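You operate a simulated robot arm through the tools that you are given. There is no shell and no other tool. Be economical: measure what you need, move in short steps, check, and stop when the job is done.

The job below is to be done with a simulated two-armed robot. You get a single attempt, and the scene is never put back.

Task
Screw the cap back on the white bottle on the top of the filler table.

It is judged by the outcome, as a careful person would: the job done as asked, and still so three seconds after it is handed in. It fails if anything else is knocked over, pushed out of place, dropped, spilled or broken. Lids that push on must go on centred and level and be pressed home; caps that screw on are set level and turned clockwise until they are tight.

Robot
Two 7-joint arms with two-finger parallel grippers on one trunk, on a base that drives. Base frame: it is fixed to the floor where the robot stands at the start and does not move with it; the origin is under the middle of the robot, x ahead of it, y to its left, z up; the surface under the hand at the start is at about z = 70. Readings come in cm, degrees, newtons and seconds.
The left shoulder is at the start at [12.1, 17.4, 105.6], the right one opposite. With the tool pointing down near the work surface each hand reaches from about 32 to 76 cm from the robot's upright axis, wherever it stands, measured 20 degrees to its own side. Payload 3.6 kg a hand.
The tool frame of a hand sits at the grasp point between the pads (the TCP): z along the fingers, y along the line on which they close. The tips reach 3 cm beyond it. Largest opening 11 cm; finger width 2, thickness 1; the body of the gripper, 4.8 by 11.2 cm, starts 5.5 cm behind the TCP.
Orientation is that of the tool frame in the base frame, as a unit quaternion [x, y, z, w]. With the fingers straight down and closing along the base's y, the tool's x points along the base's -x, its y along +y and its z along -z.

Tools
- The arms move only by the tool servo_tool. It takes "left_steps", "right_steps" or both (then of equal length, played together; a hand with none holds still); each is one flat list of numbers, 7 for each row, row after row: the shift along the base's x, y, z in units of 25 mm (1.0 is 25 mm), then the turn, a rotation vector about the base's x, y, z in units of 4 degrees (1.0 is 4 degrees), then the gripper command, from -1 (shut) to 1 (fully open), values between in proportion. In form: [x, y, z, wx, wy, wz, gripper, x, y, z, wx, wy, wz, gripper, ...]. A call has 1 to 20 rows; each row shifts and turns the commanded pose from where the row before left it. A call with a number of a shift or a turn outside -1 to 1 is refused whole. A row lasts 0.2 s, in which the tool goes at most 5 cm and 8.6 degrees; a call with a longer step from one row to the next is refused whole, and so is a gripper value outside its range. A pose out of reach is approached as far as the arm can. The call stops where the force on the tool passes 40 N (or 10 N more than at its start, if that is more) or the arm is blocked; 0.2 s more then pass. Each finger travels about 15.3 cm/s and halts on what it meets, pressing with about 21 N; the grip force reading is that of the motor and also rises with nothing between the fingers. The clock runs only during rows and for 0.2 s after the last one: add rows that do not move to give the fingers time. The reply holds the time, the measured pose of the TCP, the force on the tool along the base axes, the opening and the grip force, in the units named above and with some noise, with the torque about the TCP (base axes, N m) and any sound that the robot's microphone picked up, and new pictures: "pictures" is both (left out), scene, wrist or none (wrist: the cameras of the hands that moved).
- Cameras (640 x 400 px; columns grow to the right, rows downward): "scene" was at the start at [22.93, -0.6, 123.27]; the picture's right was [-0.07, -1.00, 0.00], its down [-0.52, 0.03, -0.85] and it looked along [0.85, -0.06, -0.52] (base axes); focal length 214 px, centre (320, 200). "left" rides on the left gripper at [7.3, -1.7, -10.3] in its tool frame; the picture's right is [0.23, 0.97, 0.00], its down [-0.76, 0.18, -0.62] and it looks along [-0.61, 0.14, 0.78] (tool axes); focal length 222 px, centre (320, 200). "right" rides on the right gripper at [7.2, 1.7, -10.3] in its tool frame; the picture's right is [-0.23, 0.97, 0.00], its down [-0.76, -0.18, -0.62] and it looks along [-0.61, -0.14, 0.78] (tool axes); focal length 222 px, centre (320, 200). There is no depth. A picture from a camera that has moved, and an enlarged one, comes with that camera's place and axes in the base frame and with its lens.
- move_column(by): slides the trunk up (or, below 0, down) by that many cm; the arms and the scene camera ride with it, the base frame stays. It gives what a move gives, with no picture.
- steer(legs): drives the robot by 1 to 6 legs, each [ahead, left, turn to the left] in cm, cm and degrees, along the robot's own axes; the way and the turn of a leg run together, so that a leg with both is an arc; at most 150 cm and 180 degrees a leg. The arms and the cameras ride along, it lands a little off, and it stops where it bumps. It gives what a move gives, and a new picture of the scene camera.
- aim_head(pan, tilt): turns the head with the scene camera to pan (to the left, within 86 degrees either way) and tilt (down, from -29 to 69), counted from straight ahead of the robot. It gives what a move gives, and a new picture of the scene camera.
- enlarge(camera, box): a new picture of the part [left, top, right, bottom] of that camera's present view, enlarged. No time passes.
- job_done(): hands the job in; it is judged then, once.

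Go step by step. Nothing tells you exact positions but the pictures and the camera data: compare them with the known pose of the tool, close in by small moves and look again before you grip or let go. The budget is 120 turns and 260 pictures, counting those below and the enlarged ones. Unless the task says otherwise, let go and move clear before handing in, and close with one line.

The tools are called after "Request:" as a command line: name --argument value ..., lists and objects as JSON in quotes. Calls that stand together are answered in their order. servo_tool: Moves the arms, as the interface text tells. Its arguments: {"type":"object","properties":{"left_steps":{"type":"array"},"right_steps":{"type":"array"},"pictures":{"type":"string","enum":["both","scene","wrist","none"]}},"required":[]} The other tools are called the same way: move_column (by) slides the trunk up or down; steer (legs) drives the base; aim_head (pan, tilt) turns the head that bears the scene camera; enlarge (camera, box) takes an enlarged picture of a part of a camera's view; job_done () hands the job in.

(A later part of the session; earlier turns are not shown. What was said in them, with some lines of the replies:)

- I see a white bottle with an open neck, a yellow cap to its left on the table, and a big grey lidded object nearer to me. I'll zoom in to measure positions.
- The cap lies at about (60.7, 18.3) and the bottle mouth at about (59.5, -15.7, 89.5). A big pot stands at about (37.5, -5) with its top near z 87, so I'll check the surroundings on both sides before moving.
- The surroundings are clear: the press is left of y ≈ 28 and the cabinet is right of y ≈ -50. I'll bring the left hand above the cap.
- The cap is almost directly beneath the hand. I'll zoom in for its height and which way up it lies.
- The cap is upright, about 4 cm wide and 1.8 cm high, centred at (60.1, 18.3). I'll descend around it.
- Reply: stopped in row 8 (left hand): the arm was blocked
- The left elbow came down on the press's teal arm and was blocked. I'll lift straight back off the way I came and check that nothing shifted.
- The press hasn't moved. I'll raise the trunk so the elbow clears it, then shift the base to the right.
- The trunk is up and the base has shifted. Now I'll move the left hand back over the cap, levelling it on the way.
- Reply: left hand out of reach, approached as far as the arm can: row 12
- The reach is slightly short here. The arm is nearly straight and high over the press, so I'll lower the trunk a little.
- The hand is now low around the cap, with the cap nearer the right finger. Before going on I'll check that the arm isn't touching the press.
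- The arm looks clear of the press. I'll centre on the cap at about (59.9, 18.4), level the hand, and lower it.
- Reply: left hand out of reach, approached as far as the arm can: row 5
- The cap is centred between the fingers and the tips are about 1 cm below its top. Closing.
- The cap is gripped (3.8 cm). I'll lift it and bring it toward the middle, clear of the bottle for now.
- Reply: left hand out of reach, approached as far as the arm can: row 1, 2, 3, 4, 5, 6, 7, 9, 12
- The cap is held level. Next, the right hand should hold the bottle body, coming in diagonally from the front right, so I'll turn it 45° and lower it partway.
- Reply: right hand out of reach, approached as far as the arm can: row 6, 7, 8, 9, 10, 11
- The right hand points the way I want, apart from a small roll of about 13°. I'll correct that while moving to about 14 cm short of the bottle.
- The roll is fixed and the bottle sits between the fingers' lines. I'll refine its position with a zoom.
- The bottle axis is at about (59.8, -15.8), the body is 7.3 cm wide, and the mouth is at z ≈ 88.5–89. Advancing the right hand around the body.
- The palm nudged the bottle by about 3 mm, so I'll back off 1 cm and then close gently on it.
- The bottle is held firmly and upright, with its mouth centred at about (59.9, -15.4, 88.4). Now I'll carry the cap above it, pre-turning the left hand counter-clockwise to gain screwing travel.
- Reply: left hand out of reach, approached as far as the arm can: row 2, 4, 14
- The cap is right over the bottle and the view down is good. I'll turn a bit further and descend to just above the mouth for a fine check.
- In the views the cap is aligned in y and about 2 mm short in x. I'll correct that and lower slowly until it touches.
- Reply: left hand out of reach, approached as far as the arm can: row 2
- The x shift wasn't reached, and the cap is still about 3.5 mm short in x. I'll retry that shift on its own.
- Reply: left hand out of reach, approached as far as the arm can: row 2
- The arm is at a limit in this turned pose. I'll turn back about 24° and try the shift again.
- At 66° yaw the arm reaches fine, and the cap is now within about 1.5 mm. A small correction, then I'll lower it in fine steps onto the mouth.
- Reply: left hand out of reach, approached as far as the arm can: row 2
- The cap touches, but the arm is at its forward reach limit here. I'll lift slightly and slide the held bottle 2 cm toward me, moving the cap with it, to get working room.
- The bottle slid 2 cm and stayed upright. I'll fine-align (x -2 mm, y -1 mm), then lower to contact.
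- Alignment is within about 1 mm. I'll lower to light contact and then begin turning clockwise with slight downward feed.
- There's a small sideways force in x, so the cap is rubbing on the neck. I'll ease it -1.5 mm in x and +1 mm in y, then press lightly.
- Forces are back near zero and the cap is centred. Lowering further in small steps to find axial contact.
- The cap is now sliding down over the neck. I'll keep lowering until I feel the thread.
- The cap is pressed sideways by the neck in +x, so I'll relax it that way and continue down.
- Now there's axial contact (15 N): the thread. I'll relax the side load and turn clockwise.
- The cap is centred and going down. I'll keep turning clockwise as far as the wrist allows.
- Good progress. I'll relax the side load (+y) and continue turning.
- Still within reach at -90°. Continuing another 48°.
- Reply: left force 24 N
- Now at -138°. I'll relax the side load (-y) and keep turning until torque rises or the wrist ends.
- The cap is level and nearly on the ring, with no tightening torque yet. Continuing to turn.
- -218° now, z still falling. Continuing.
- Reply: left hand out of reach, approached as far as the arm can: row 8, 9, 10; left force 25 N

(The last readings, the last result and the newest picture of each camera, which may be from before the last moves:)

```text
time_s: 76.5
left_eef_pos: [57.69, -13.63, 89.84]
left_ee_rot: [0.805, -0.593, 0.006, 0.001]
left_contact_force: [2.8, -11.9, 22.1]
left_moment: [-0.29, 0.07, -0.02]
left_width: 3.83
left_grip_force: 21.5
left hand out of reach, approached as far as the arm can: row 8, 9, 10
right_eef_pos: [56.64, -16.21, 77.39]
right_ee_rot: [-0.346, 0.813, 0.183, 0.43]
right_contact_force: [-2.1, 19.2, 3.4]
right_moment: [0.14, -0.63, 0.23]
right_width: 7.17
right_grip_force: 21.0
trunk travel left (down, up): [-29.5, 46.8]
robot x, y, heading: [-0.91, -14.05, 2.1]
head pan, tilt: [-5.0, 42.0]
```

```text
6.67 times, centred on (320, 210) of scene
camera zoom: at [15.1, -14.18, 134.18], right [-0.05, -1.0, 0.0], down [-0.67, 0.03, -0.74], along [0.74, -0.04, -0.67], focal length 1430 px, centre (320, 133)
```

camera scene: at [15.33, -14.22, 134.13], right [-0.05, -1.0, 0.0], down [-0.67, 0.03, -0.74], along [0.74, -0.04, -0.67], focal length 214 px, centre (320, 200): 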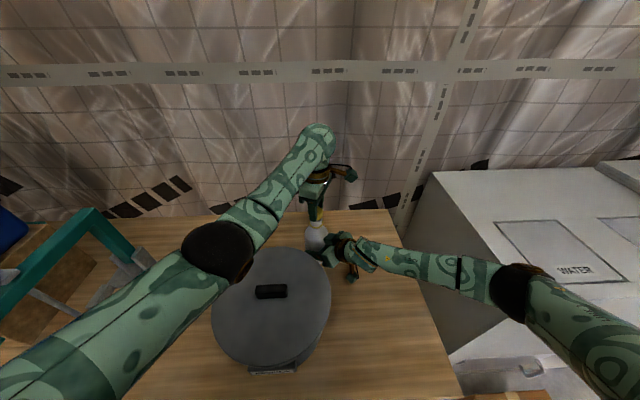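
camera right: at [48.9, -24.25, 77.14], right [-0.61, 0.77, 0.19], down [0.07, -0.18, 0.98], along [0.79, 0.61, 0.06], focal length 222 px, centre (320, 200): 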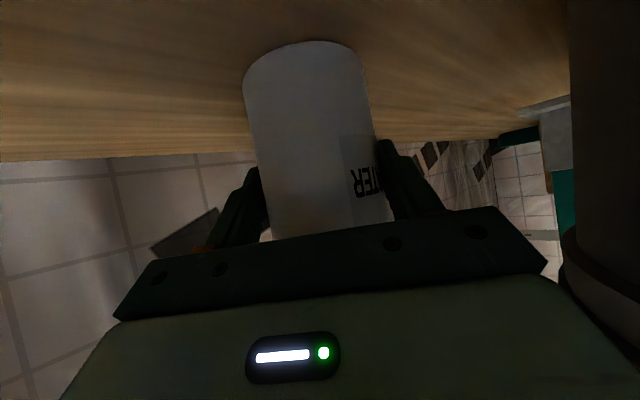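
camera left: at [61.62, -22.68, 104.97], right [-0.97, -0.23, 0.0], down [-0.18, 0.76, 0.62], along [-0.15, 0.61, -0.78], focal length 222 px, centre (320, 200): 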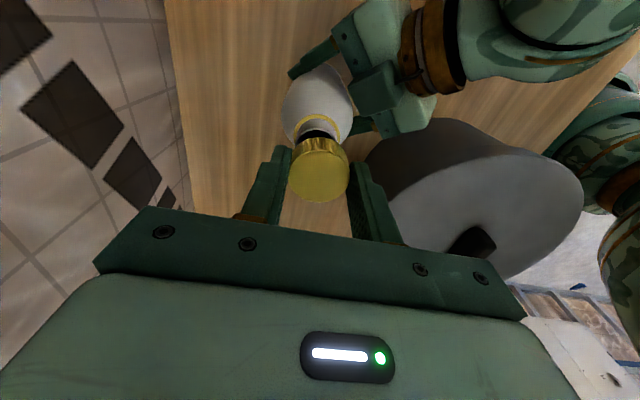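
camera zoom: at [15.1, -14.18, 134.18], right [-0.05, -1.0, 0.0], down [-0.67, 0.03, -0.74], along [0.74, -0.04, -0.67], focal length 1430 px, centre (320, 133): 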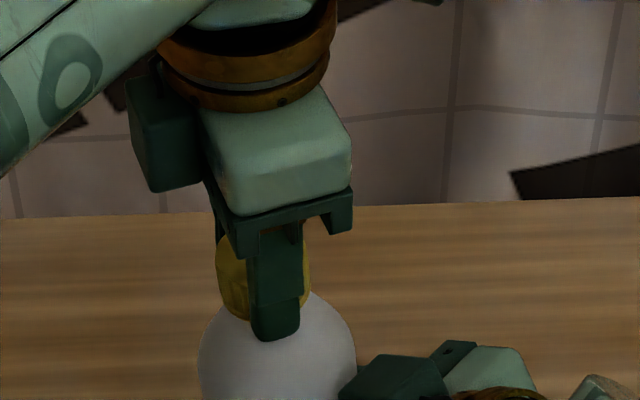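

The wrist hit its end and dragged the bottle sideways. I'll move back toward -y, undoing the last bit of turn.

Request:
servo_tool --left_steps '[0, -0.1, 0, 0, 0, 1, -1, 0.02, -0.15, 0.01, 0, 0, 1, -1, 0.02, -0.15, 0.02, 0, 0, 1, -1, 0.02, -0.15, 0.02, 0, 0, 0, -1, 0.02, -0.1, 0, 0, 0, 0, -1, 0, 0, 0, 0, 0, 0, -1]' --pictures "none"

Request:
enlarge --camera "scene" --box '[280, 180, 360, 240]'

```text
time_s: 77.8
left_eef_pos: [58.03, -14.98, 89.39]
left_ee_rot: [0.863, -0.504, 0.003, -0.001]
left_contact_force: [-0.4, 11.4, 1.1]
left_moment: [0.64, 0.19, 0.04]
left_width: 3.8
left_grip_force: 21.6
right_eef_pos: [56.88, -16.56, 77.03]
right_ee_rot: [-0.343, 0.817, 0.179, 0.428]
right_contact_force: [-1.0, -12.6, 2.4]
right_moment: [0.65, 0.21, -0.06]
right_width: 7.04
right_grip_force: 20.9
trunk travel left (down, up): [-29.5, 46.8]
robot x, y, heading: [-0.94, -13.99, 2.2]
head pan, tilt: [-5.0, 42.0]
```

```text
6.67 times, centred on (320, 210) of scene
camera zoom: at [15.31, -14.18, 134.11], right [-0.05, -1.0, 0.0], down [-0.67, 0.03, -0.74], along [0.74, -0.04, -0.67], focal length 1430 px, centre (320, 133)
```

zoom: 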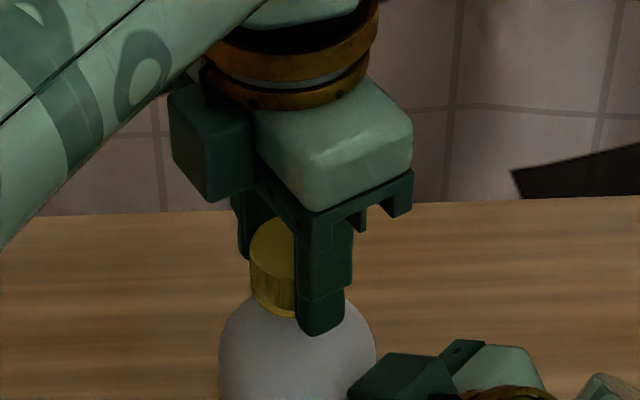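

The bottle is upright again. I'll ease off, open the left hand, and rise to inspect the cap.

Request:
servo_tool --left_steps '[0, 0.05, 0, 0, 0, 0, -1, 0, 0, 0, 0, 0, 0, -0.1, 0, 0, 0, 0, 0, 0, 0.1, 0, 0, 0, 0, 0, 0, 0.1, 0, 0, 0.4, 0, 0, 0, 0.1, 0, 0, 0.8, 0, 0, 0, 0.1, 0, 0, 0.8, 0, 0, 0, 0.1, 0, 0, 0, 0, 0, 0, 0.1]' --pictures "none"

Request:
enlarge --camera "scene" --box '[280, 180, 360, 240]'

Request:
enlarge --camera "left" --box '[200, 20, 440, 200]'

```text
time_s: 79.7
left_eef_pos: [58.16, -15.12, 94.62]
left_ee_rot: [0.863, -0.505, 0.004, 0.0]
left_contact_force: [-0.3, 0.3, 0.0]
left_moment: [0.0, 0.0, 0.02]
left_width: 6.02
left_grip_force: 0.0
right_eef_pos: [56.91, -16.32, 77.11]
right_ee_rot: [-0.344, 0.816, 0.181, 0.429]
right_contact_force: [-0.1, -0.7, -5.3]
right_moment: [-0.02, 0.04, -0.02]
right_width: 7.0
right_grip_force: 21.1
trunk travel left (down, up): [-29.5, 46.8]
robot x, y, heading: [-0.91, -14.2, 1.9]
head pan, tilt: [-5.0, 42.0]
```

```text
6.67 times, centred on (320, 210) of scene
camera zoom: at [15.4, -14.17, 134.11], right [-0.05, -1.0, 0.0], down [-0.67, 0.03, -0.74], along [0.74, -0.04, -0.67], focal length 1430 px, centre (320, 133)
```

zoom: 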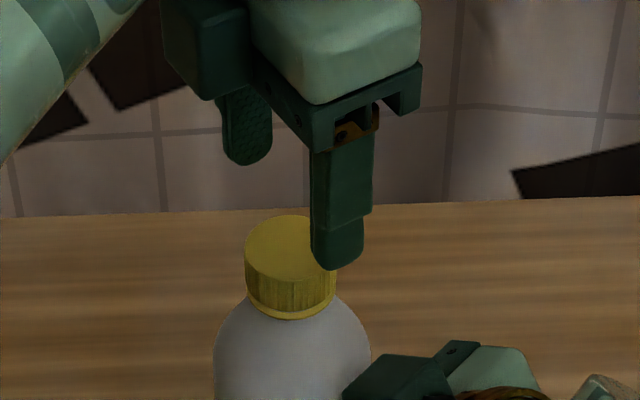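

```text
2.22 times, centred on (320, 110) of left
camera zoom: at [63.08, -20.46, 105.12], right [-0.74, -0.68, 0.0], down [-0.53, 0.58, 0.62], along [-0.42, 0.46, -0.79], focal length 494 px, centre (320, 400)
```

zoom: 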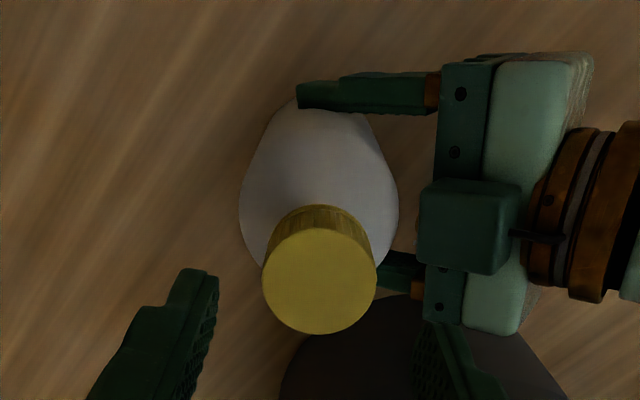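

The cap sits level, nearly down on its ring. I'll rewind the open left hand above it for a tightening stroke.

Request:
servo_tool --left_steps '[0, 0, 0.1, 0, 0, 1, 0.1, 0, 0, 0, 0, 0, 1, 0.1, 0, 0, 0, 0, 0, 1, 0.1, 0, 0, 0, 0, 0, 1, 0.1, 0, 0, 0, 0, 0, 1, 0.1, 0, 0, 0, 0, 0, 1, 0.1, 0, 0, 0, 0, 0, 1, 0.1, 0, 0, 0, 0, 0, 1, 0.1, 0, 0, 0, 0, 0, 1, 0.1, 0, 0, 0, 0, 0, 1, 0.1, 0, 0, 0, 0, 0, 1, 0.1, 0, 0, 0, 0, 0, 1, 0.1, 0, 0, 0, 0, 0, 1, 0.1, 0, 0, 0, 0, 0, 1, 0.1, 0, 0, 0, 0, 0, 1, 0.1, 0, 0, 0, 0, 0, 1, 0.1, 0, 0, 0, 0, 0, 1, 0.1, 0, 0, 0, 0, 0, 1, 0.1]' --pictures "none"

Request:
servo_tool --left_steps '[0, 0, 0, 0, 0, 1, 0.1, 0, 0, 0, 0, 0, 1, 0.1, 0, 0, 0, 0, 0, 1, 0.1, 0, 0, 0, 0, 0, 1, 0.1, 0, 0, 0, 0, 0, 1, 0.1, 0, 0, 0, 0, 0, 1, 0.1, 0, 0, 0, 0, 0, 1, 0.1, 0, 0, 0, 0, 0, 1, 0.1, 0, 0, 0, 0, 0, 1, 0.1, 0, 0, 0, 0, 0, 1, 0.1, 0, 0, 0, 0, 0, 1, 0.1, 0, 0, 0, 0, 0, 1, 0.1, 0, 0, 0, 0, 0, 1, 0.1, 0, 0, 0, 0, 0, 1, 0.1, 0, 0, 0, 0, 0, 1, 0.1, 0, 0, 0, 0, 0, 1, 0.1, 0, 0, 0, 0, 0, 1, 0.1, 0, 0, 0, 0, 0, 1, 0.1]' --pictures "none"

Request:
servo_tool --left_steps '[0, 0, 0, 0, 0, 1, 0.1, 0, 0, 0, 0, 0, 1, 0.1, 0, 0, 0, 0, 0, 1, 0.1, 0, 0, 0, 0, 0, 1, 0.1, 0, 0, 0, 0, 0, 1, 0.1, 0, 0, 0, 0, 0, 1, 0.1, 0, 0, 0, 0, 0, 1, 0.1, 0, 0, 0, 0, 0, 1, 0.1, 0, 0, 0, 0, 0, 1, 0.1, 0, 0, 0, 0, 0, 1, 0.1, 0, 0, 0, 0, 0, 1, 0.1, 0, 0, 0, 0, 0, 1, 0.1, 0, 0, 0, 0, 0, 1, 0.1, 0, 0, 0, 0, 0, 1, 0.1, 0, 0, 0, 0, 0, 1, 0.1, 0, 0, 0, 0, 0, 1, 0.1, 0, 0, 0, 0, 0, 1, 0.1, 0, 0, 0, 0, 0, 1, 0.1, 0, 0, 0, 0, 0, 0, 0.1]' --pictures "wrist"

Request:
enlarge --camera "scene" --box '[280, 180, 360, 240]'

```text
time_s: 83.5
left_eef_pos: [58.16, -15.13, 94.75]
left_ee_rot: [0.995, 0.099, 0.002, -0.003]
left_contact_force: [0.9, 0.0, -0.8]
left_moment: [-0.02, 0.0, 0.01]
left_width: 6.05
left_grip_force: 0.0
right_eef_pos: [56.89, -16.36, 77.08]
right_ee_rot: [-0.345, 0.815, 0.181, 0.428]
right_contact_force: [-0.7, -0.5, -4.9]
right_moment: [-0.02, 0.05, -0.02]
right_width: 7.06
right_grip_force: 21.3
trunk travel left (down, up): [-29.5, 46.8]
robot x, y, heading: [-0.9, -14.12, 1.8]
head pan, tilt: [-5.0, 42.0]
```

```text
time_s: 87.2
left_eef_pos: [58.22, -15.09, 94.84]
left_ee_rot: [0.747, 0.665, 0.0, -0.004]
left_contact_force: [0.5, 1.2, 0.6]
left_moment: [-0.09, -0.01, 0.0]
left_width: 6.04
left_grip_force: 0.2
right_eef_pos: [56.86, -16.35, 77.22]
right_ee_rot: [-0.345, 0.815, 0.181, 0.429]
right_contact_force: [0.9, 0.7, -5.5]
right_moment: [-0.09, 0.09, -0.06]
right_width: 7.04
right_grip_force: 21.2
trunk travel left (down, up): [-29.5, 46.8]
robot x, y, heading: [-0.92, -13.94, 2.0]
head pan, tilt: [-5.0, 42.0]
```

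```text
time_s: 91.2
left_eef_pos: [58.23, -14.99, 94.74]
left_ee_rot: [0.213, 0.977, -0.001, -0.004]
left_contact_force: [-0.2, -0.7, -0.1]
left_moment: [0.01, 0.02, 0.02]
left_width: 6.01
left_grip_force: 0.0
right_eef_pos: [56.88, -16.33, 77.09]
right_ee_rot: [-0.344, 0.816, 0.18, 0.429]
right_contact_force: [0.2, 0.4, -5.0]
right_moment: [-0.05, 0.06, 0.0]
right_width: 7.06
right_grip_force: 20.7
trunk travel left (down, up): [-29.5, 46.8]
robot x, y, heading: [-0.9, -13.86, 2.2]
head pan, tilt: [-5.0, 42.0]
camera left: at [50.94, -13.4, 105.25], right [0.2, 0.98, 0.0], down [0.77, -0.15, 0.62], along [0.6, -0.13, -0.79], focal length 222 px, centre (320, 200)
```

left: 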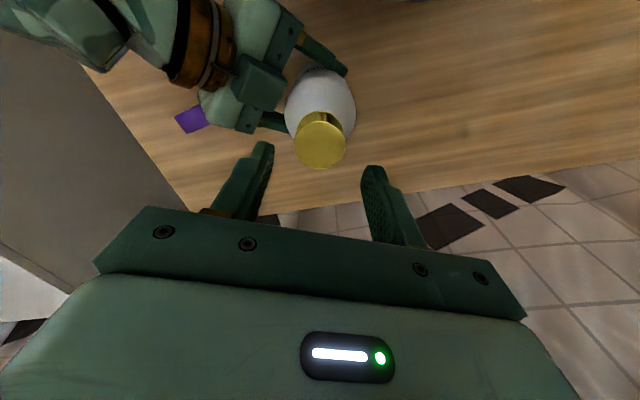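

```text
6.67 times, centred on (320, 210) of scene
camera zoom: at [15.39, -14.17, 134.12], right [-0.05, -1.0, 0.0], down [-0.67, 0.03, -0.74], along [0.74, -0.04, -0.67], focal length 1430 px, centre (320, 133)
```

zoom: 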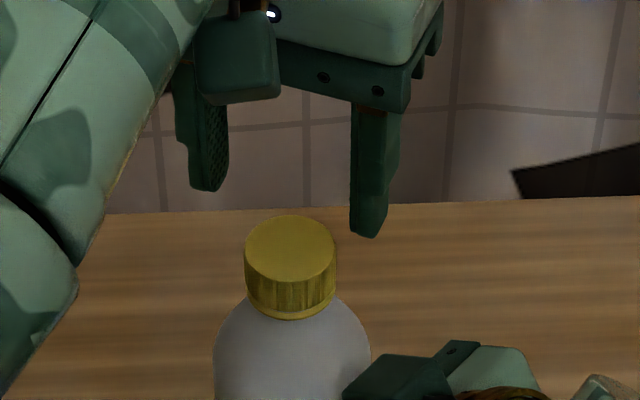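

The cap is level and centred on the neck. I'll lower over it, regrip, and check forces.

Request:
servo_tool --left_steps '[-0.12, -0.04, -0.3, 0, 0, 0, 0.1, 0, 0, -0.3, 0, 0, 0, 0.1, 0, 0, -0.3, 0, 0, 0, 0.1, 0, 0, -0.3, 0, 0, 0, 0.1, 0, 0, -0.3, 0, 0, 0, 0.1, 0, 0, -0.3, 0, 0, 0, 0.1, 0, 0, 0, 0, 0, 0, 0, 0, 0, 0, 0, 0, 0, -0.2, 0, 0, 0, 0, 0, 0, -1, 0, 0, 0, 0, 0, 0, -1]' --pictures "wrist"

Request:
enlarge --camera "scene" --box '[280, 180, 360, 240]'

```text
time_s: 93.5
left_eef_pos: [57.88, -14.95, 90.33]
left_ee_rot: [0.213, 0.977, -0.001, -0.004]
left_contact_force: [3.0, 4.9, 0.0]
left_moment: [0.16, -0.15, 0.03]
left_width: 3.81
left_grip_force: 21.1
right_eef_pos: [56.92, -16.38, 77.17]
right_ee_rot: [-0.344, 0.815, 0.182, 0.429]
right_contact_force: [-2.1, -3.9, -4.0]
right_moment: [0.31, -0.08, -0.04]
right_width: 7.04
right_grip_force: 21.0
trunk travel left (down, up): [-29.5, 46.8]
robot x, y, heading: [-0.84, -14.19, 2.2]
head pan, tilt: [-5.0, 42.0]
camera left: at [50.64, -13.42, 100.78], right [0.2, 0.98, 0.0], down [0.77, -0.16, 0.62], along [0.6, -0.12, -0.79], focal length 222 px, centre (320, 200)
```

left: 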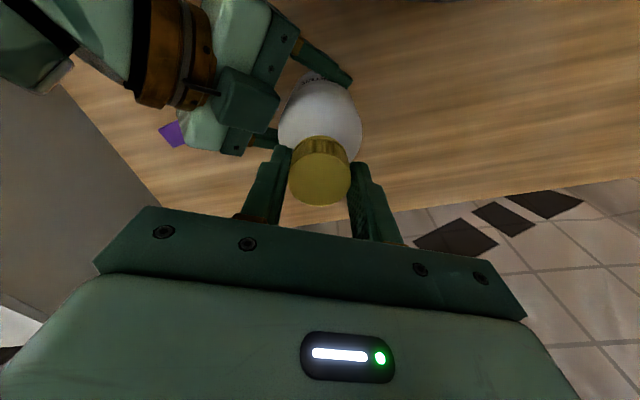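

```text
6.67 times, centred on (320, 210) of scene
camera zoom: at [15.4, -14.17, 134.12], right [-0.05, -1.0, 0.0], down [-0.67, 0.03, -0.74], along [0.74, -0.04, -0.67], focal length 1430 px, centre (320, 133)
```

zoom: 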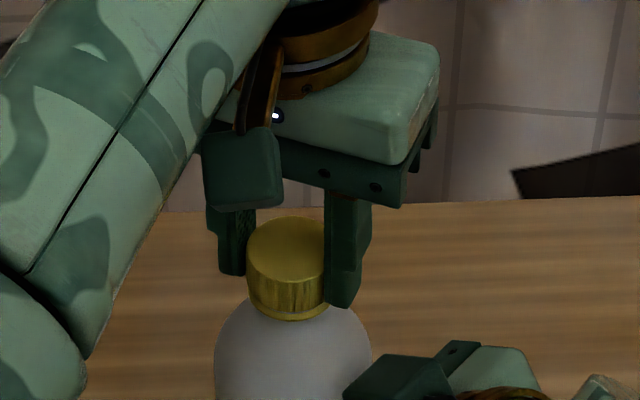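

Gripped. Turning clockwise with side-load compensation and light downward feed.

Request:
servo_tool --left_steps '[0.02, 0.03, -0.02, 0, 0, -1, -1, 0.004, 0.003, -0.006, 0, 0, -1, -1, 0.004, 0.003, -0.006, 0, 0, -1, -1, 0.004, 0.003, -0.006, 0, 0, -1, -1, 0.004, 0.003, -0.006, 0, 0, -1, -1, 0.004, 0.003, -0.006, 0, 0, -1, -1, 0.004, 0.003, -0.006, 0, 0, -1, -1, 0.004, 0.003, -0.006, 0, 0, -1, -1, 0.004, 0.003, -0.006, 0, 0, -1, -1, 0.004, 0.003, -0.006, 0, 0, -1, -1, 0.004, 0.003, -0.006, 0, 0, -1, -1, 0.004, 0.003, -0.006, 0, 0, -1, -1, 0.004, 0.003, -0.006, 0, 0, -1, -1, 0.004, 0.003, -0.006, 0, 0, -1, -1, 0.004, 0.003, -0.006, 0, 0, -1, -1]' --pictures "none"

Request:
enlarge --camera "scene" --box '[280, 180, 360, 240]'

```text
time_s: 96.7
left_eef_pos: [58.06, -14.91, 90.17]
left_ee_rot: [0.674, 0.738, 0.001, -0.003]
left_contact_force: [3.5, 9.4, 3.6]
left_moment: [0.51, -0.3, 0.04]
left_width: 3.8
left_grip_force: 21.2
right_eef_pos: [56.87, -16.31, 77.05]
right_ee_rot: [-0.345, 0.815, 0.182, 0.429]
right_contact_force: [-4.1, -10.6, -3.0]
right_moment: [0.44, -0.13, -0.08]
right_width: 7.04
right_grip_force: 20.7
trunk travel left (down, up): [-29.5, 46.8]
robot x, y, heading: [-1.24, -14.13, 2.4]
head pan, tilt: [-5.0, 42.0]
```

```text
6.67 times, centred on (320, 210) of scene
camera zoom: at [15.37, -14.18, 134.12], right [-0.05, -1.0, 0.0], down [-0.67, 0.03, -0.74], along [0.74, -0.04, -0.67], focal length 1430 px, centre (320, 133)
```

zoom: 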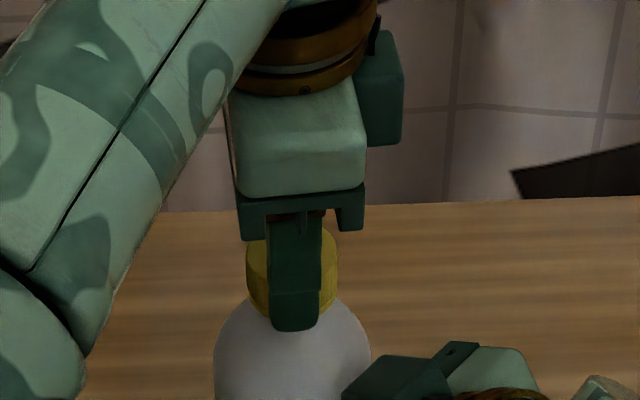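

It turns freely and follows the thread down. Relaxing the y load and continuing.

Request:
servo_tool --left_steps '[0.02, 0.045, 0, 0, 0, -1, -1, 0.004, -0.002, -0.005, 0, 0, -1, -1, 0.004, -0.002, -0.005, 0, 0, -1, -1, 0.004, -0.002, -0.005, 0, 0, -1, -1, 0.004, -0.002, -0.005, 0, 0, -1, -1, 0.004, -0.002, -0.005, 0, 0, -1, -1, 0.004, -0.002, -0.005, 0, 0, -1, -1, 0.004, -0.002, -0.005, 0, 0, -1, -1, 0.004, -0.002, -0.005, 0, 0, -1, -1, 0.004, -0.002, -0.005, 0, 0, -1, -1, 0.004, -0.002, -0.005, 0, 0, -1, -1, 0.004, -0.002, -0.005, 0, 0, -1, -1, 0.004, -0.002, -0.005, 0, 0, -1, -1, 0.004, -0.002, -0.005, 0, 0, -1, -1, 0.004, -0.002, -0.005, 0, 0, -1, -1]' --pictures "none"

Request:
enlarge --camera "scene" --box '[280, 180, 360, 240]'

```text
time_s: 99.8
left_eef_pos: [58.16, -15.05, 89.97]
left_ee_rot: [0.953, 0.303, 0.002, -0.002]
left_contact_force: [5.6, -4.3, 2.2]
left_moment: [-0.09, -0.14, 0.36]
left_width: 3.79
left_grip_force: 20.9
right_eef_pos: [56.9, -16.26, 77.22]
right_ee_rot: [-0.346, 0.814, 0.182, 0.429]
right_contact_force: [-8.1, 2.7, -3.5]
right_moment: [-0.6, -0.6, -0.2]
right_width: 7.03
right_grip_force: 20.9
trunk travel left (down, up): [-29.5, 46.8]
robot x, y, heading: [-0.99, -14.05, 2.3]
head pan, tilt: [-5.0, 42.0]
```

```text
6.67 times, centred on (320, 210) of scene
camera zoom: at [15.38, -14.18, 134.12], right [-0.05, -1.0, 0.0], down [-0.67, 0.03, -0.74], along [0.74, -0.04, -0.67], focal length 1430 px, centre (320, 133)
```

zoom: 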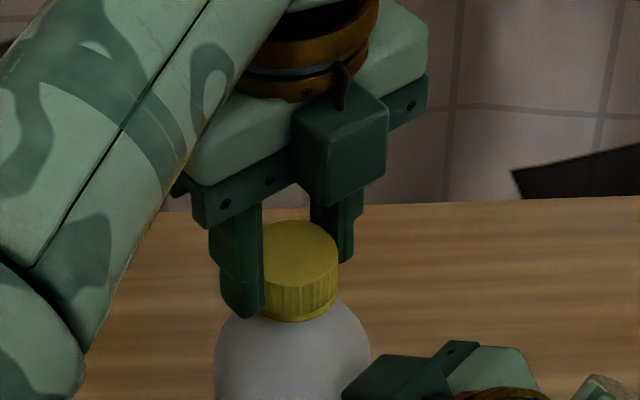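

Torque about z has risen to 0.36 N m, so the cap is starting to tighten. I'll turn a bit more and watch it.

Request:
servo_tool --left_steps '[0.02, -0.02, 0, 0, 0, -1, -1, 0.003, -0.003, -0.002, 0, 0, -1, -1, 0.003, -0.003, -0.002, 0, 0, -1, -1, 0.003, -0.003, -0.002, 0, 0, -1, -1, 0, 0, 0, 0, 0, 0, -1]' --pictures "none"

Request:
enlarge --camera "scene" --box '[280, 180, 360, 240]'

```text
time_s: 101.0
left_eef_pos: [58.33, -15.03, 89.99]
left_ee_rot: [0.986, 0.168, 0.003, -0.003]
left_contact_force: [2.8, -3.1, -0.3]
left_moment: [-0.03, -0.06, 0.39]
left_width: 3.83
left_grip_force: 20.5
right_eef_pos: [56.9, -16.29, 77.18]
right_ee_rot: [-0.344, 0.815, 0.181, 0.429]
right_contact_force: [-3.7, 2.9, -3.0]
right_moment: [-0.47, -0.24, -0.31]
right_width: 7.06
right_grip_force: 21.2
trunk travel left (down, up): [-29.5, 46.8]
robot x, y, heading: [-0.64, -14.13, 2.1]
head pan, tilt: [-5.0, 42.0]
```

```text
6.67 times, centred on (320, 210) of scene
camera zoom: at [15.38, -14.17, 134.12], right [-0.05, -1.0, 0.0], down [-0.67, 0.03, -0.74], along [0.74, -0.04, -0.67], focal length 1430 px, centre (320, 133)
```

zoom: 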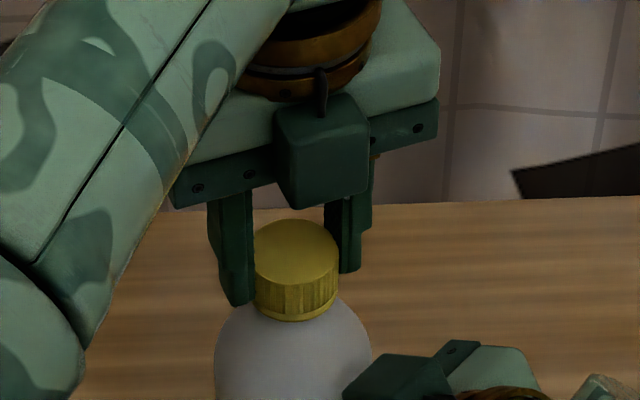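

Torque is steady at about 0.39 N m. One more short turn will show whether the fingers are simply slipping on a tight cap.

Request:
servo_tool --left_steps '[0.003, -0.003, 0, 0, 0, -1, -1, 0.003, -0.003, 0, 0, 0, -1, -1, 0.003, -0.003, 0, 0, 0, -1, -1, 0.003, -0.003, 0, 0, 0, -1, -1, 0, 0, 0, 0, 0, 0, -1]' --pictures "none"

Request:
enlarge --camera "scene" --box '[280, 180, 360, 240]'

```text
time_s: 102.2
left_eef_pos: [58.33, -15.19, 90.02]
left_ee_rot: [1.0, 0.028, 0.002, -0.002]
left_contact_force: [0.5, -2.5, 0.6]
left_moment: [-0.1, 0.06, 0.31]
left_width: 3.8
left_grip_force: 20.6
right_eef_pos: [56.92, -16.33, 76.93]
right_ee_rot: [-0.344, 0.815, 0.181, 0.429]
right_contact_force: [-0.4, 5.3, -4.0]
right_moment: [-0.47, -0.06, -0.24]
right_width: 7.05
right_grip_force: 21.3
trunk travel left (down, up): [-29.5, 46.8]
robot x, y, heading: [-0.7, -13.98, 2.2]
head pan, tilt: [-5.0, 42.0]
```

```text
6.67 times, centred on (320, 210) of scene
camera zoom: at [15.38, -14.18, 134.12], right [-0.05, -1.0, 0.0], down [-0.67, 0.03, -0.74], along [0.74, -0.04, -0.67], focal length 1430 px, centre (320, 133)
```

zoom: 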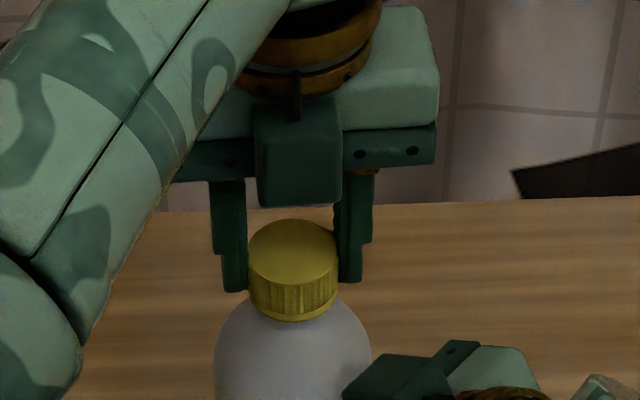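

The torque plateau with no further descent means the cap is tight and the fingers are slipping. I'll release, rise, and inspect.

Request:
servo_tool --left_steps '[0, 0, 0, 0, 0, 0, -0.1, 0, 0, 0, 0, 0, 0, 0.1, 0, 0, 0, 0, 0, 0, 0.1, 0, 0, 0.5, 0, 0, 0, 0.1, 0, 0, 1, 0, 0, 0, 0.1, 0, 0, 1, 0, 0, 0, 0.1, 0, 0, 0, 0, 0, 0, 0.1]' --pictures "none"

Request:
enlarge --camera "scene" --box '[295, 200, 345, 240]'

Request:
enlarge --camera "right" --box '[220, 20, 420, 240]'

```text
time_s: 103.8
left_eef_pos: [58.35, -15.34, 96.3]
left_ee_rot: [1.0, 0.028, 0.002, -0.002]
left_contact_force: [0.3, -0.2, 0.3]
left_moment: [0.01, 0.02, -0.02]
left_width: 6.05
left_grip_force: 0.0
right_eef_pos: [56.92, -16.29, 77.05]
right_ee_rot: [-0.344, 0.815, 0.181, 0.429]
right_contact_force: [-1.5, -1.1, -1.6]
right_moment: [-0.16, 0.15, 0.0]
right_width: 6.98
right_grip_force: 21.3
trunk travel left (down, up): [-29.5, 46.8]
robot x, y, heading: [-1.01, -13.84, 2.2]
head pan, tilt: [-5.0, 42.0]
```

```text
10.00 times, centred on (320, 220) of scene
camera zoom: at [15.37, -14.18, 134.12], right [-0.05, -1.0, 0.0], down [-0.67, 0.03, -0.74], along [0.74, -0.04, -0.67], focal length 2145 px, centre (320, 0)
```

zoom: 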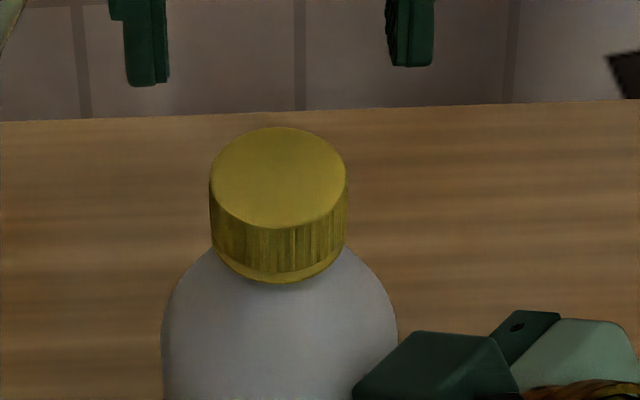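

```text
1.82 times, centred on (320, 130) of right
camera zoom: at [46.81, -24.22, 77.14], right [-0.61, 0.77, 0.19], down [0.07, -0.18, 0.98], along [0.79, 0.61, 0.06], focal length 404 px, centre (320, 327)
```

zoom: 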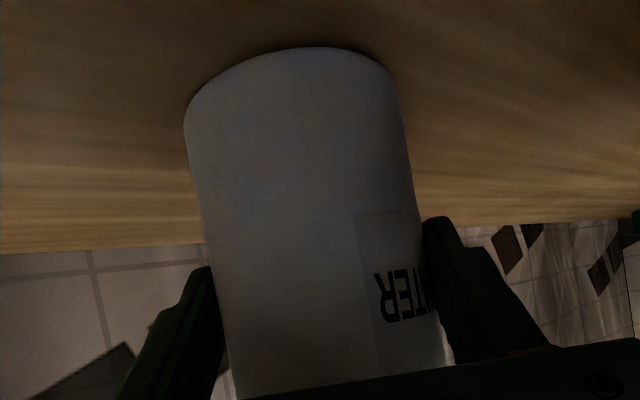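

The cap is seated squarely on its ring with no gap. The right hand may be carrying a little of the bottle's weight, so I'll raise the left hand clear and lower the bottle until the table bears it.

Request:
servo_tool --left_steps '[0, 0, 0.8, 0, 0, 0, 0.1, 0, 0, 0.8, 0, 0, 0, 0.1, 0, 0, 0.8, 0, 0, 0, 0.1, 0, 0, 0.8, 0, 0, 0, 0.1, 0, 0.5, 0, 0, 0, 0, 0.1, 0, 0.5, 0, 0, 0, 0, 0.1, 0, 0.5, 0, 0, 0, 0, 0.1, 0, 0.5, 0, 0, 0, 0, 0.1]' --right_steps '[0, 0, 0, 0, 0, 0, -1, 0, 0, 0, 0, 0, 0, -1, 0, 0, 0, 0, 0, 0, -1, 0, 0, -0.02, 0, 0, 0, -1, 0, 0, -0.02, 0, 0, 0, -1, 0, 0, -0.02, 0, 0, 0, -1, 0, 0, -0.02, 0, 0, 0, -1, 0, 0, 0, 0, 0, 0, -1]' --pictures "scene"

Request:
enlarge --camera "scene" --box '[270, 190, 390, 275]'

```text
time_s: 105.7
left_eef_pos: [58.18, -9.95, 104.37]
left_ee_rot: [1.0, 0.029, 0.003, -0.002]
left_contact_force: [-0.5, -0.1, -0.1]
left_moment: [0.03, 0.01, -0.01]
left_width: 6.04
left_grip_force: 0.0
right_eef_pos: [56.85, -16.27, 76.99]
right_ee_rot: [-0.344, 0.815, 0.18, 0.431]
right_contact_force: [5.7, -0.2, 13.5]
right_moment: [-0.18, -0.02, -0.04]
right_width: 7.03
right_grip_force: 21.0
trunk travel left (down, up): [-29.5, 46.8]
robot x, y, heading: [-0.87, -13.98, 2.0]
head pan, tilt: [-5.0, 42.0]
camera scene: at [15.3, -14.13, 134.15], right [-0.05, -1.0, 0.0], down [-0.67, 0.03, -0.74], along [0.74, -0.04, -0.67], focal length 214 px, centre (320, 200)
```

scene: 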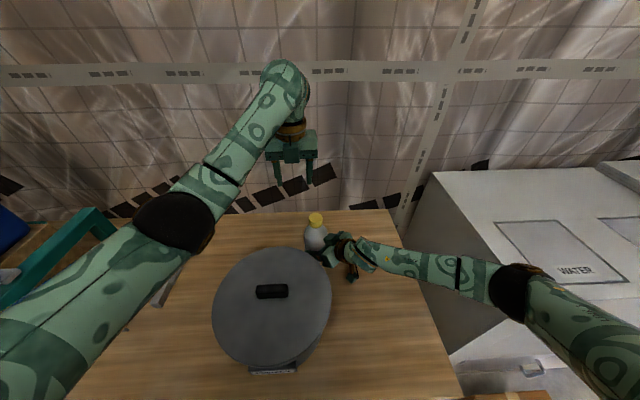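

```text
4.71 times, centred on (330, 232) of scene
camera zoom: at [15.3, -14.13, 134.15], right [-0.05, -1.0, 0.0], down [-0.67, 0.03, -0.74], along [0.74, -0.04, -0.67], focal length 1009 px, centre (273, 47)
```

zoom: 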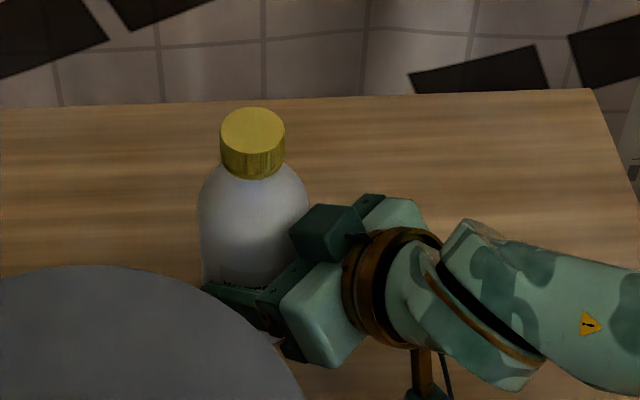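

The table now bears the bottle. I'll relax the push a little, open the right hand slowly, and check.

Request:
servo_tool --right_steps '[0, 0, 0.03, 0, 0, 0, -1, 0, 0, 0, 0, 0, 0, 0.3, 0, 0, 0, 0, 0, 0, 0.4, 0, 0, 0, 0, 0, 0, 0.6, 0, 0, 0, 0, 0, 0, 0.8, 0, 0, 0, 0, 0, 0, 1, 0, 0, 0, 0, 0, 0, 1]' --pictures "wrist"

Request:
enlarge --camera "scene" --box '[270, 190, 390, 275]'

```text
time_s: 107.2
left_eef_pos: [58.31, -10.05, 104.22]
left_ee_rot: [1.0, 0.028, 0.004, -0.001]
left_contact_force: [-0.2, 0.3, 0.0]
left_moment: [0.0, -0.04, -0.01]
left_width: 6.05
left_grip_force: 0.0
right_eef_pos: [56.69, -16.2, 76.93]
right_ee_rot: [-0.344, 0.815, 0.181, 0.429]
right_contact_force: [0.2, -0.7, -0.5]
right_moment: [0.02, -0.04, -0.03]
right_width: 10.99
right_grip_force: 0.2
trunk travel left (down, up): [-29.5, 46.8]
robot x, y, heading: [-0.96, -14.54, 2.3]
head pan, tilt: [-5.0, 42.0]
camera right: at [46.74, -24.18, 76.98], right [-0.61, 0.77, 0.19], down [0.07, -0.18, 0.98], along [0.79, 0.61, 0.06], focal length 222 px, centre (320, 200)
```

right: 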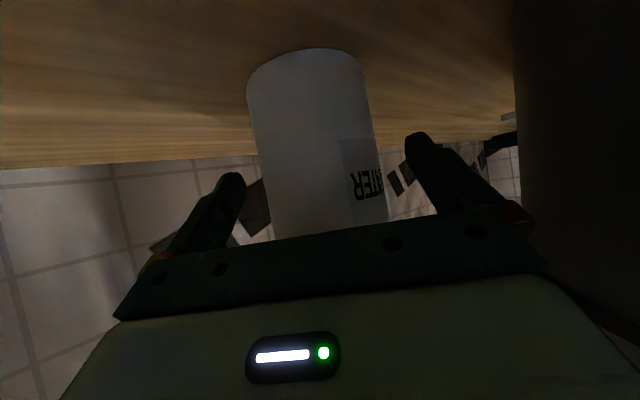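

```text
4.71 times, centred on (330, 232) of scene
camera zoom: at [15.35, -14.17, 134.12], right [-0.05, -1.0, 0.0], down [-0.67, 0.03, -0.74], along [0.74, -0.04, -0.67], focal length 1009 px, centre (273, 47)
```

zoom: 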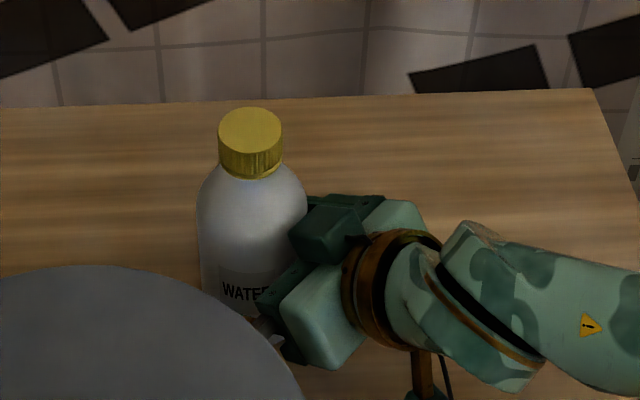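

The bottle stands upright on its own with the cap on. Backing the right hand out the way it came.

Request:
servo_tool --right_steps '[-0.2, -0.205, 0.12, 0, 0, 0, 1, -0.344, -0.355, 0.3, 0, 0, 0, 1, -0.344, -0.355, 0.34, 0, 0, 0, 1, -0.344, -0.355, 0.34, 0, 0, 0, 1, -0.344, -0.355, 0.34, 0, 0, 0, 1, -0.344, -0.355, 0.34, 0, 0, 0, 1, -0.344, -0.355, 0.34, 0, 0, 0, 1, -0.344, -0.355, 0.34, 0, 0, 0, 1, -0.344, -0.355, 0.34, 0, 0, 0, 1, -0.344, -0.355, 0.34, 0, 0, 0, 1, 0, 0, 0, 0, 0, 0, 1]'

Request:
enlarge --camera "scene" --box '[270, 190, 390, 275]'

```text
time_s: 109.7
left_eef_pos: [58.28, -10.07, 104.12]
left_ee_rot: [1.0, 0.029, 0.003, -0.001]
left_contact_force: [-0.5, -0.4, -0.1]
left_moment: [-0.02, -0.01, 0.0]
left_width: 6.05
left_grip_force: 0.0
right_eef_pos: [48.81, -24.84, 84.61]
right_ee_rot: [-0.345, 0.816, 0.181, 0.428]
right_contact_force: [-0.1, 0.1, -0.7]
right_moment: [0.01, 0.02, -0.01]
right_width: 10.98
right_grip_force: 0.0
trunk travel left (down, up): [-29.5, 46.8]
robot x, y, heading: [-0.57, -13.99, 1.9]
head pan, tilt: [-5.0, 42.0]
camera scene: at [15.37, -14.17, 134.12], right [-0.05, -1.0, 0.0], down [-0.67, 0.03, -0.74], along [0.74, -0.04, -0.67], focal length 214 px, centre (320, 200)
camera right: at [38.68, -32.73, 84.8], right [-0.61, 0.77, 0.19], down [0.07, -0.18, 0.98], along [0.79, 0.61, 0.06], focal length 222 px, centre (320, 200)
```

scene: 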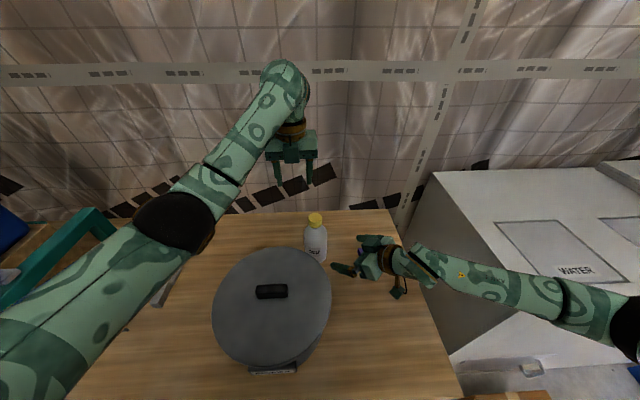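
right: 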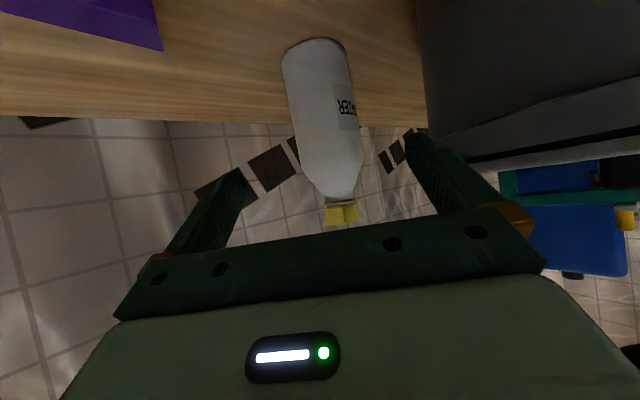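

```text
4.71 times, centred on (330, 232) of scene
camera zoom: at [15.37, -14.17, 134.12], right [-0.05, -1.0, 0.0], down [-0.67, 0.03, -0.74], along [0.74, -0.04, -0.67], focal length 1009 px, centre (273, 47)
```

zoom: 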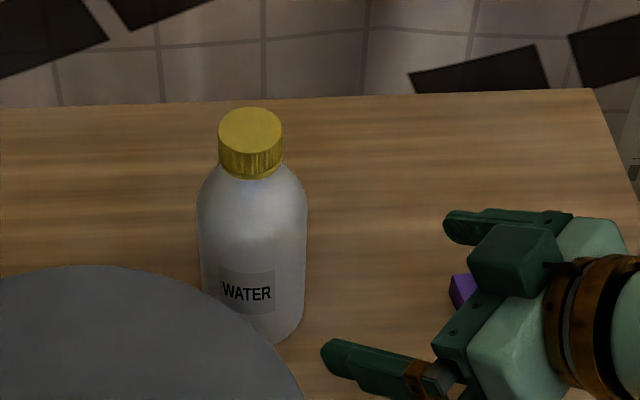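

The bottle stands upright, capped. One close side look at the cap seat.

Request:
enlarge --camera "right" --box '[300, 180, 390, 236]'

```text
7.11 times, centred on (345, 208) of right
camera zoom: at [38.68, -32.73, 84.8], right [-0.61, 0.77, 0.19], down [0.07, -0.18, 0.98], along [0.79, 0.61, 0.06], focal length 1580 px, centre (142, 143)
```

zoom: 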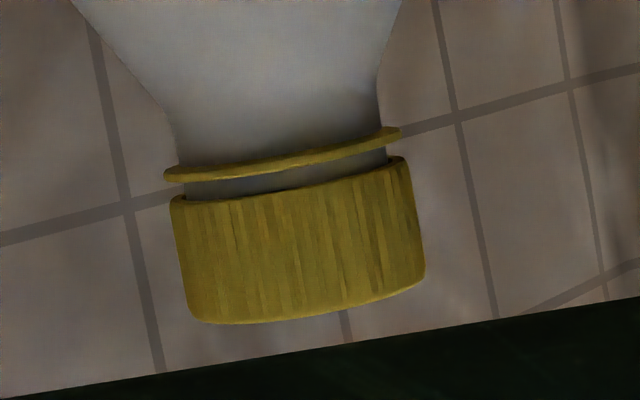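

The cap is level, and its gap to the collar matches what I'd expect with the rim bottomed inside it. Both hands are clear and nothing else has moved, so I'm handing in.

Request:
job_done

```text
The job is handed in.
```

I screwed the cap back onto the white bottle, level and turned clockwise until it stopped going down and the fingers slipped on it. The bottle stands upright about 2 cm closer to the robot than it was, because I slid it there to reach.
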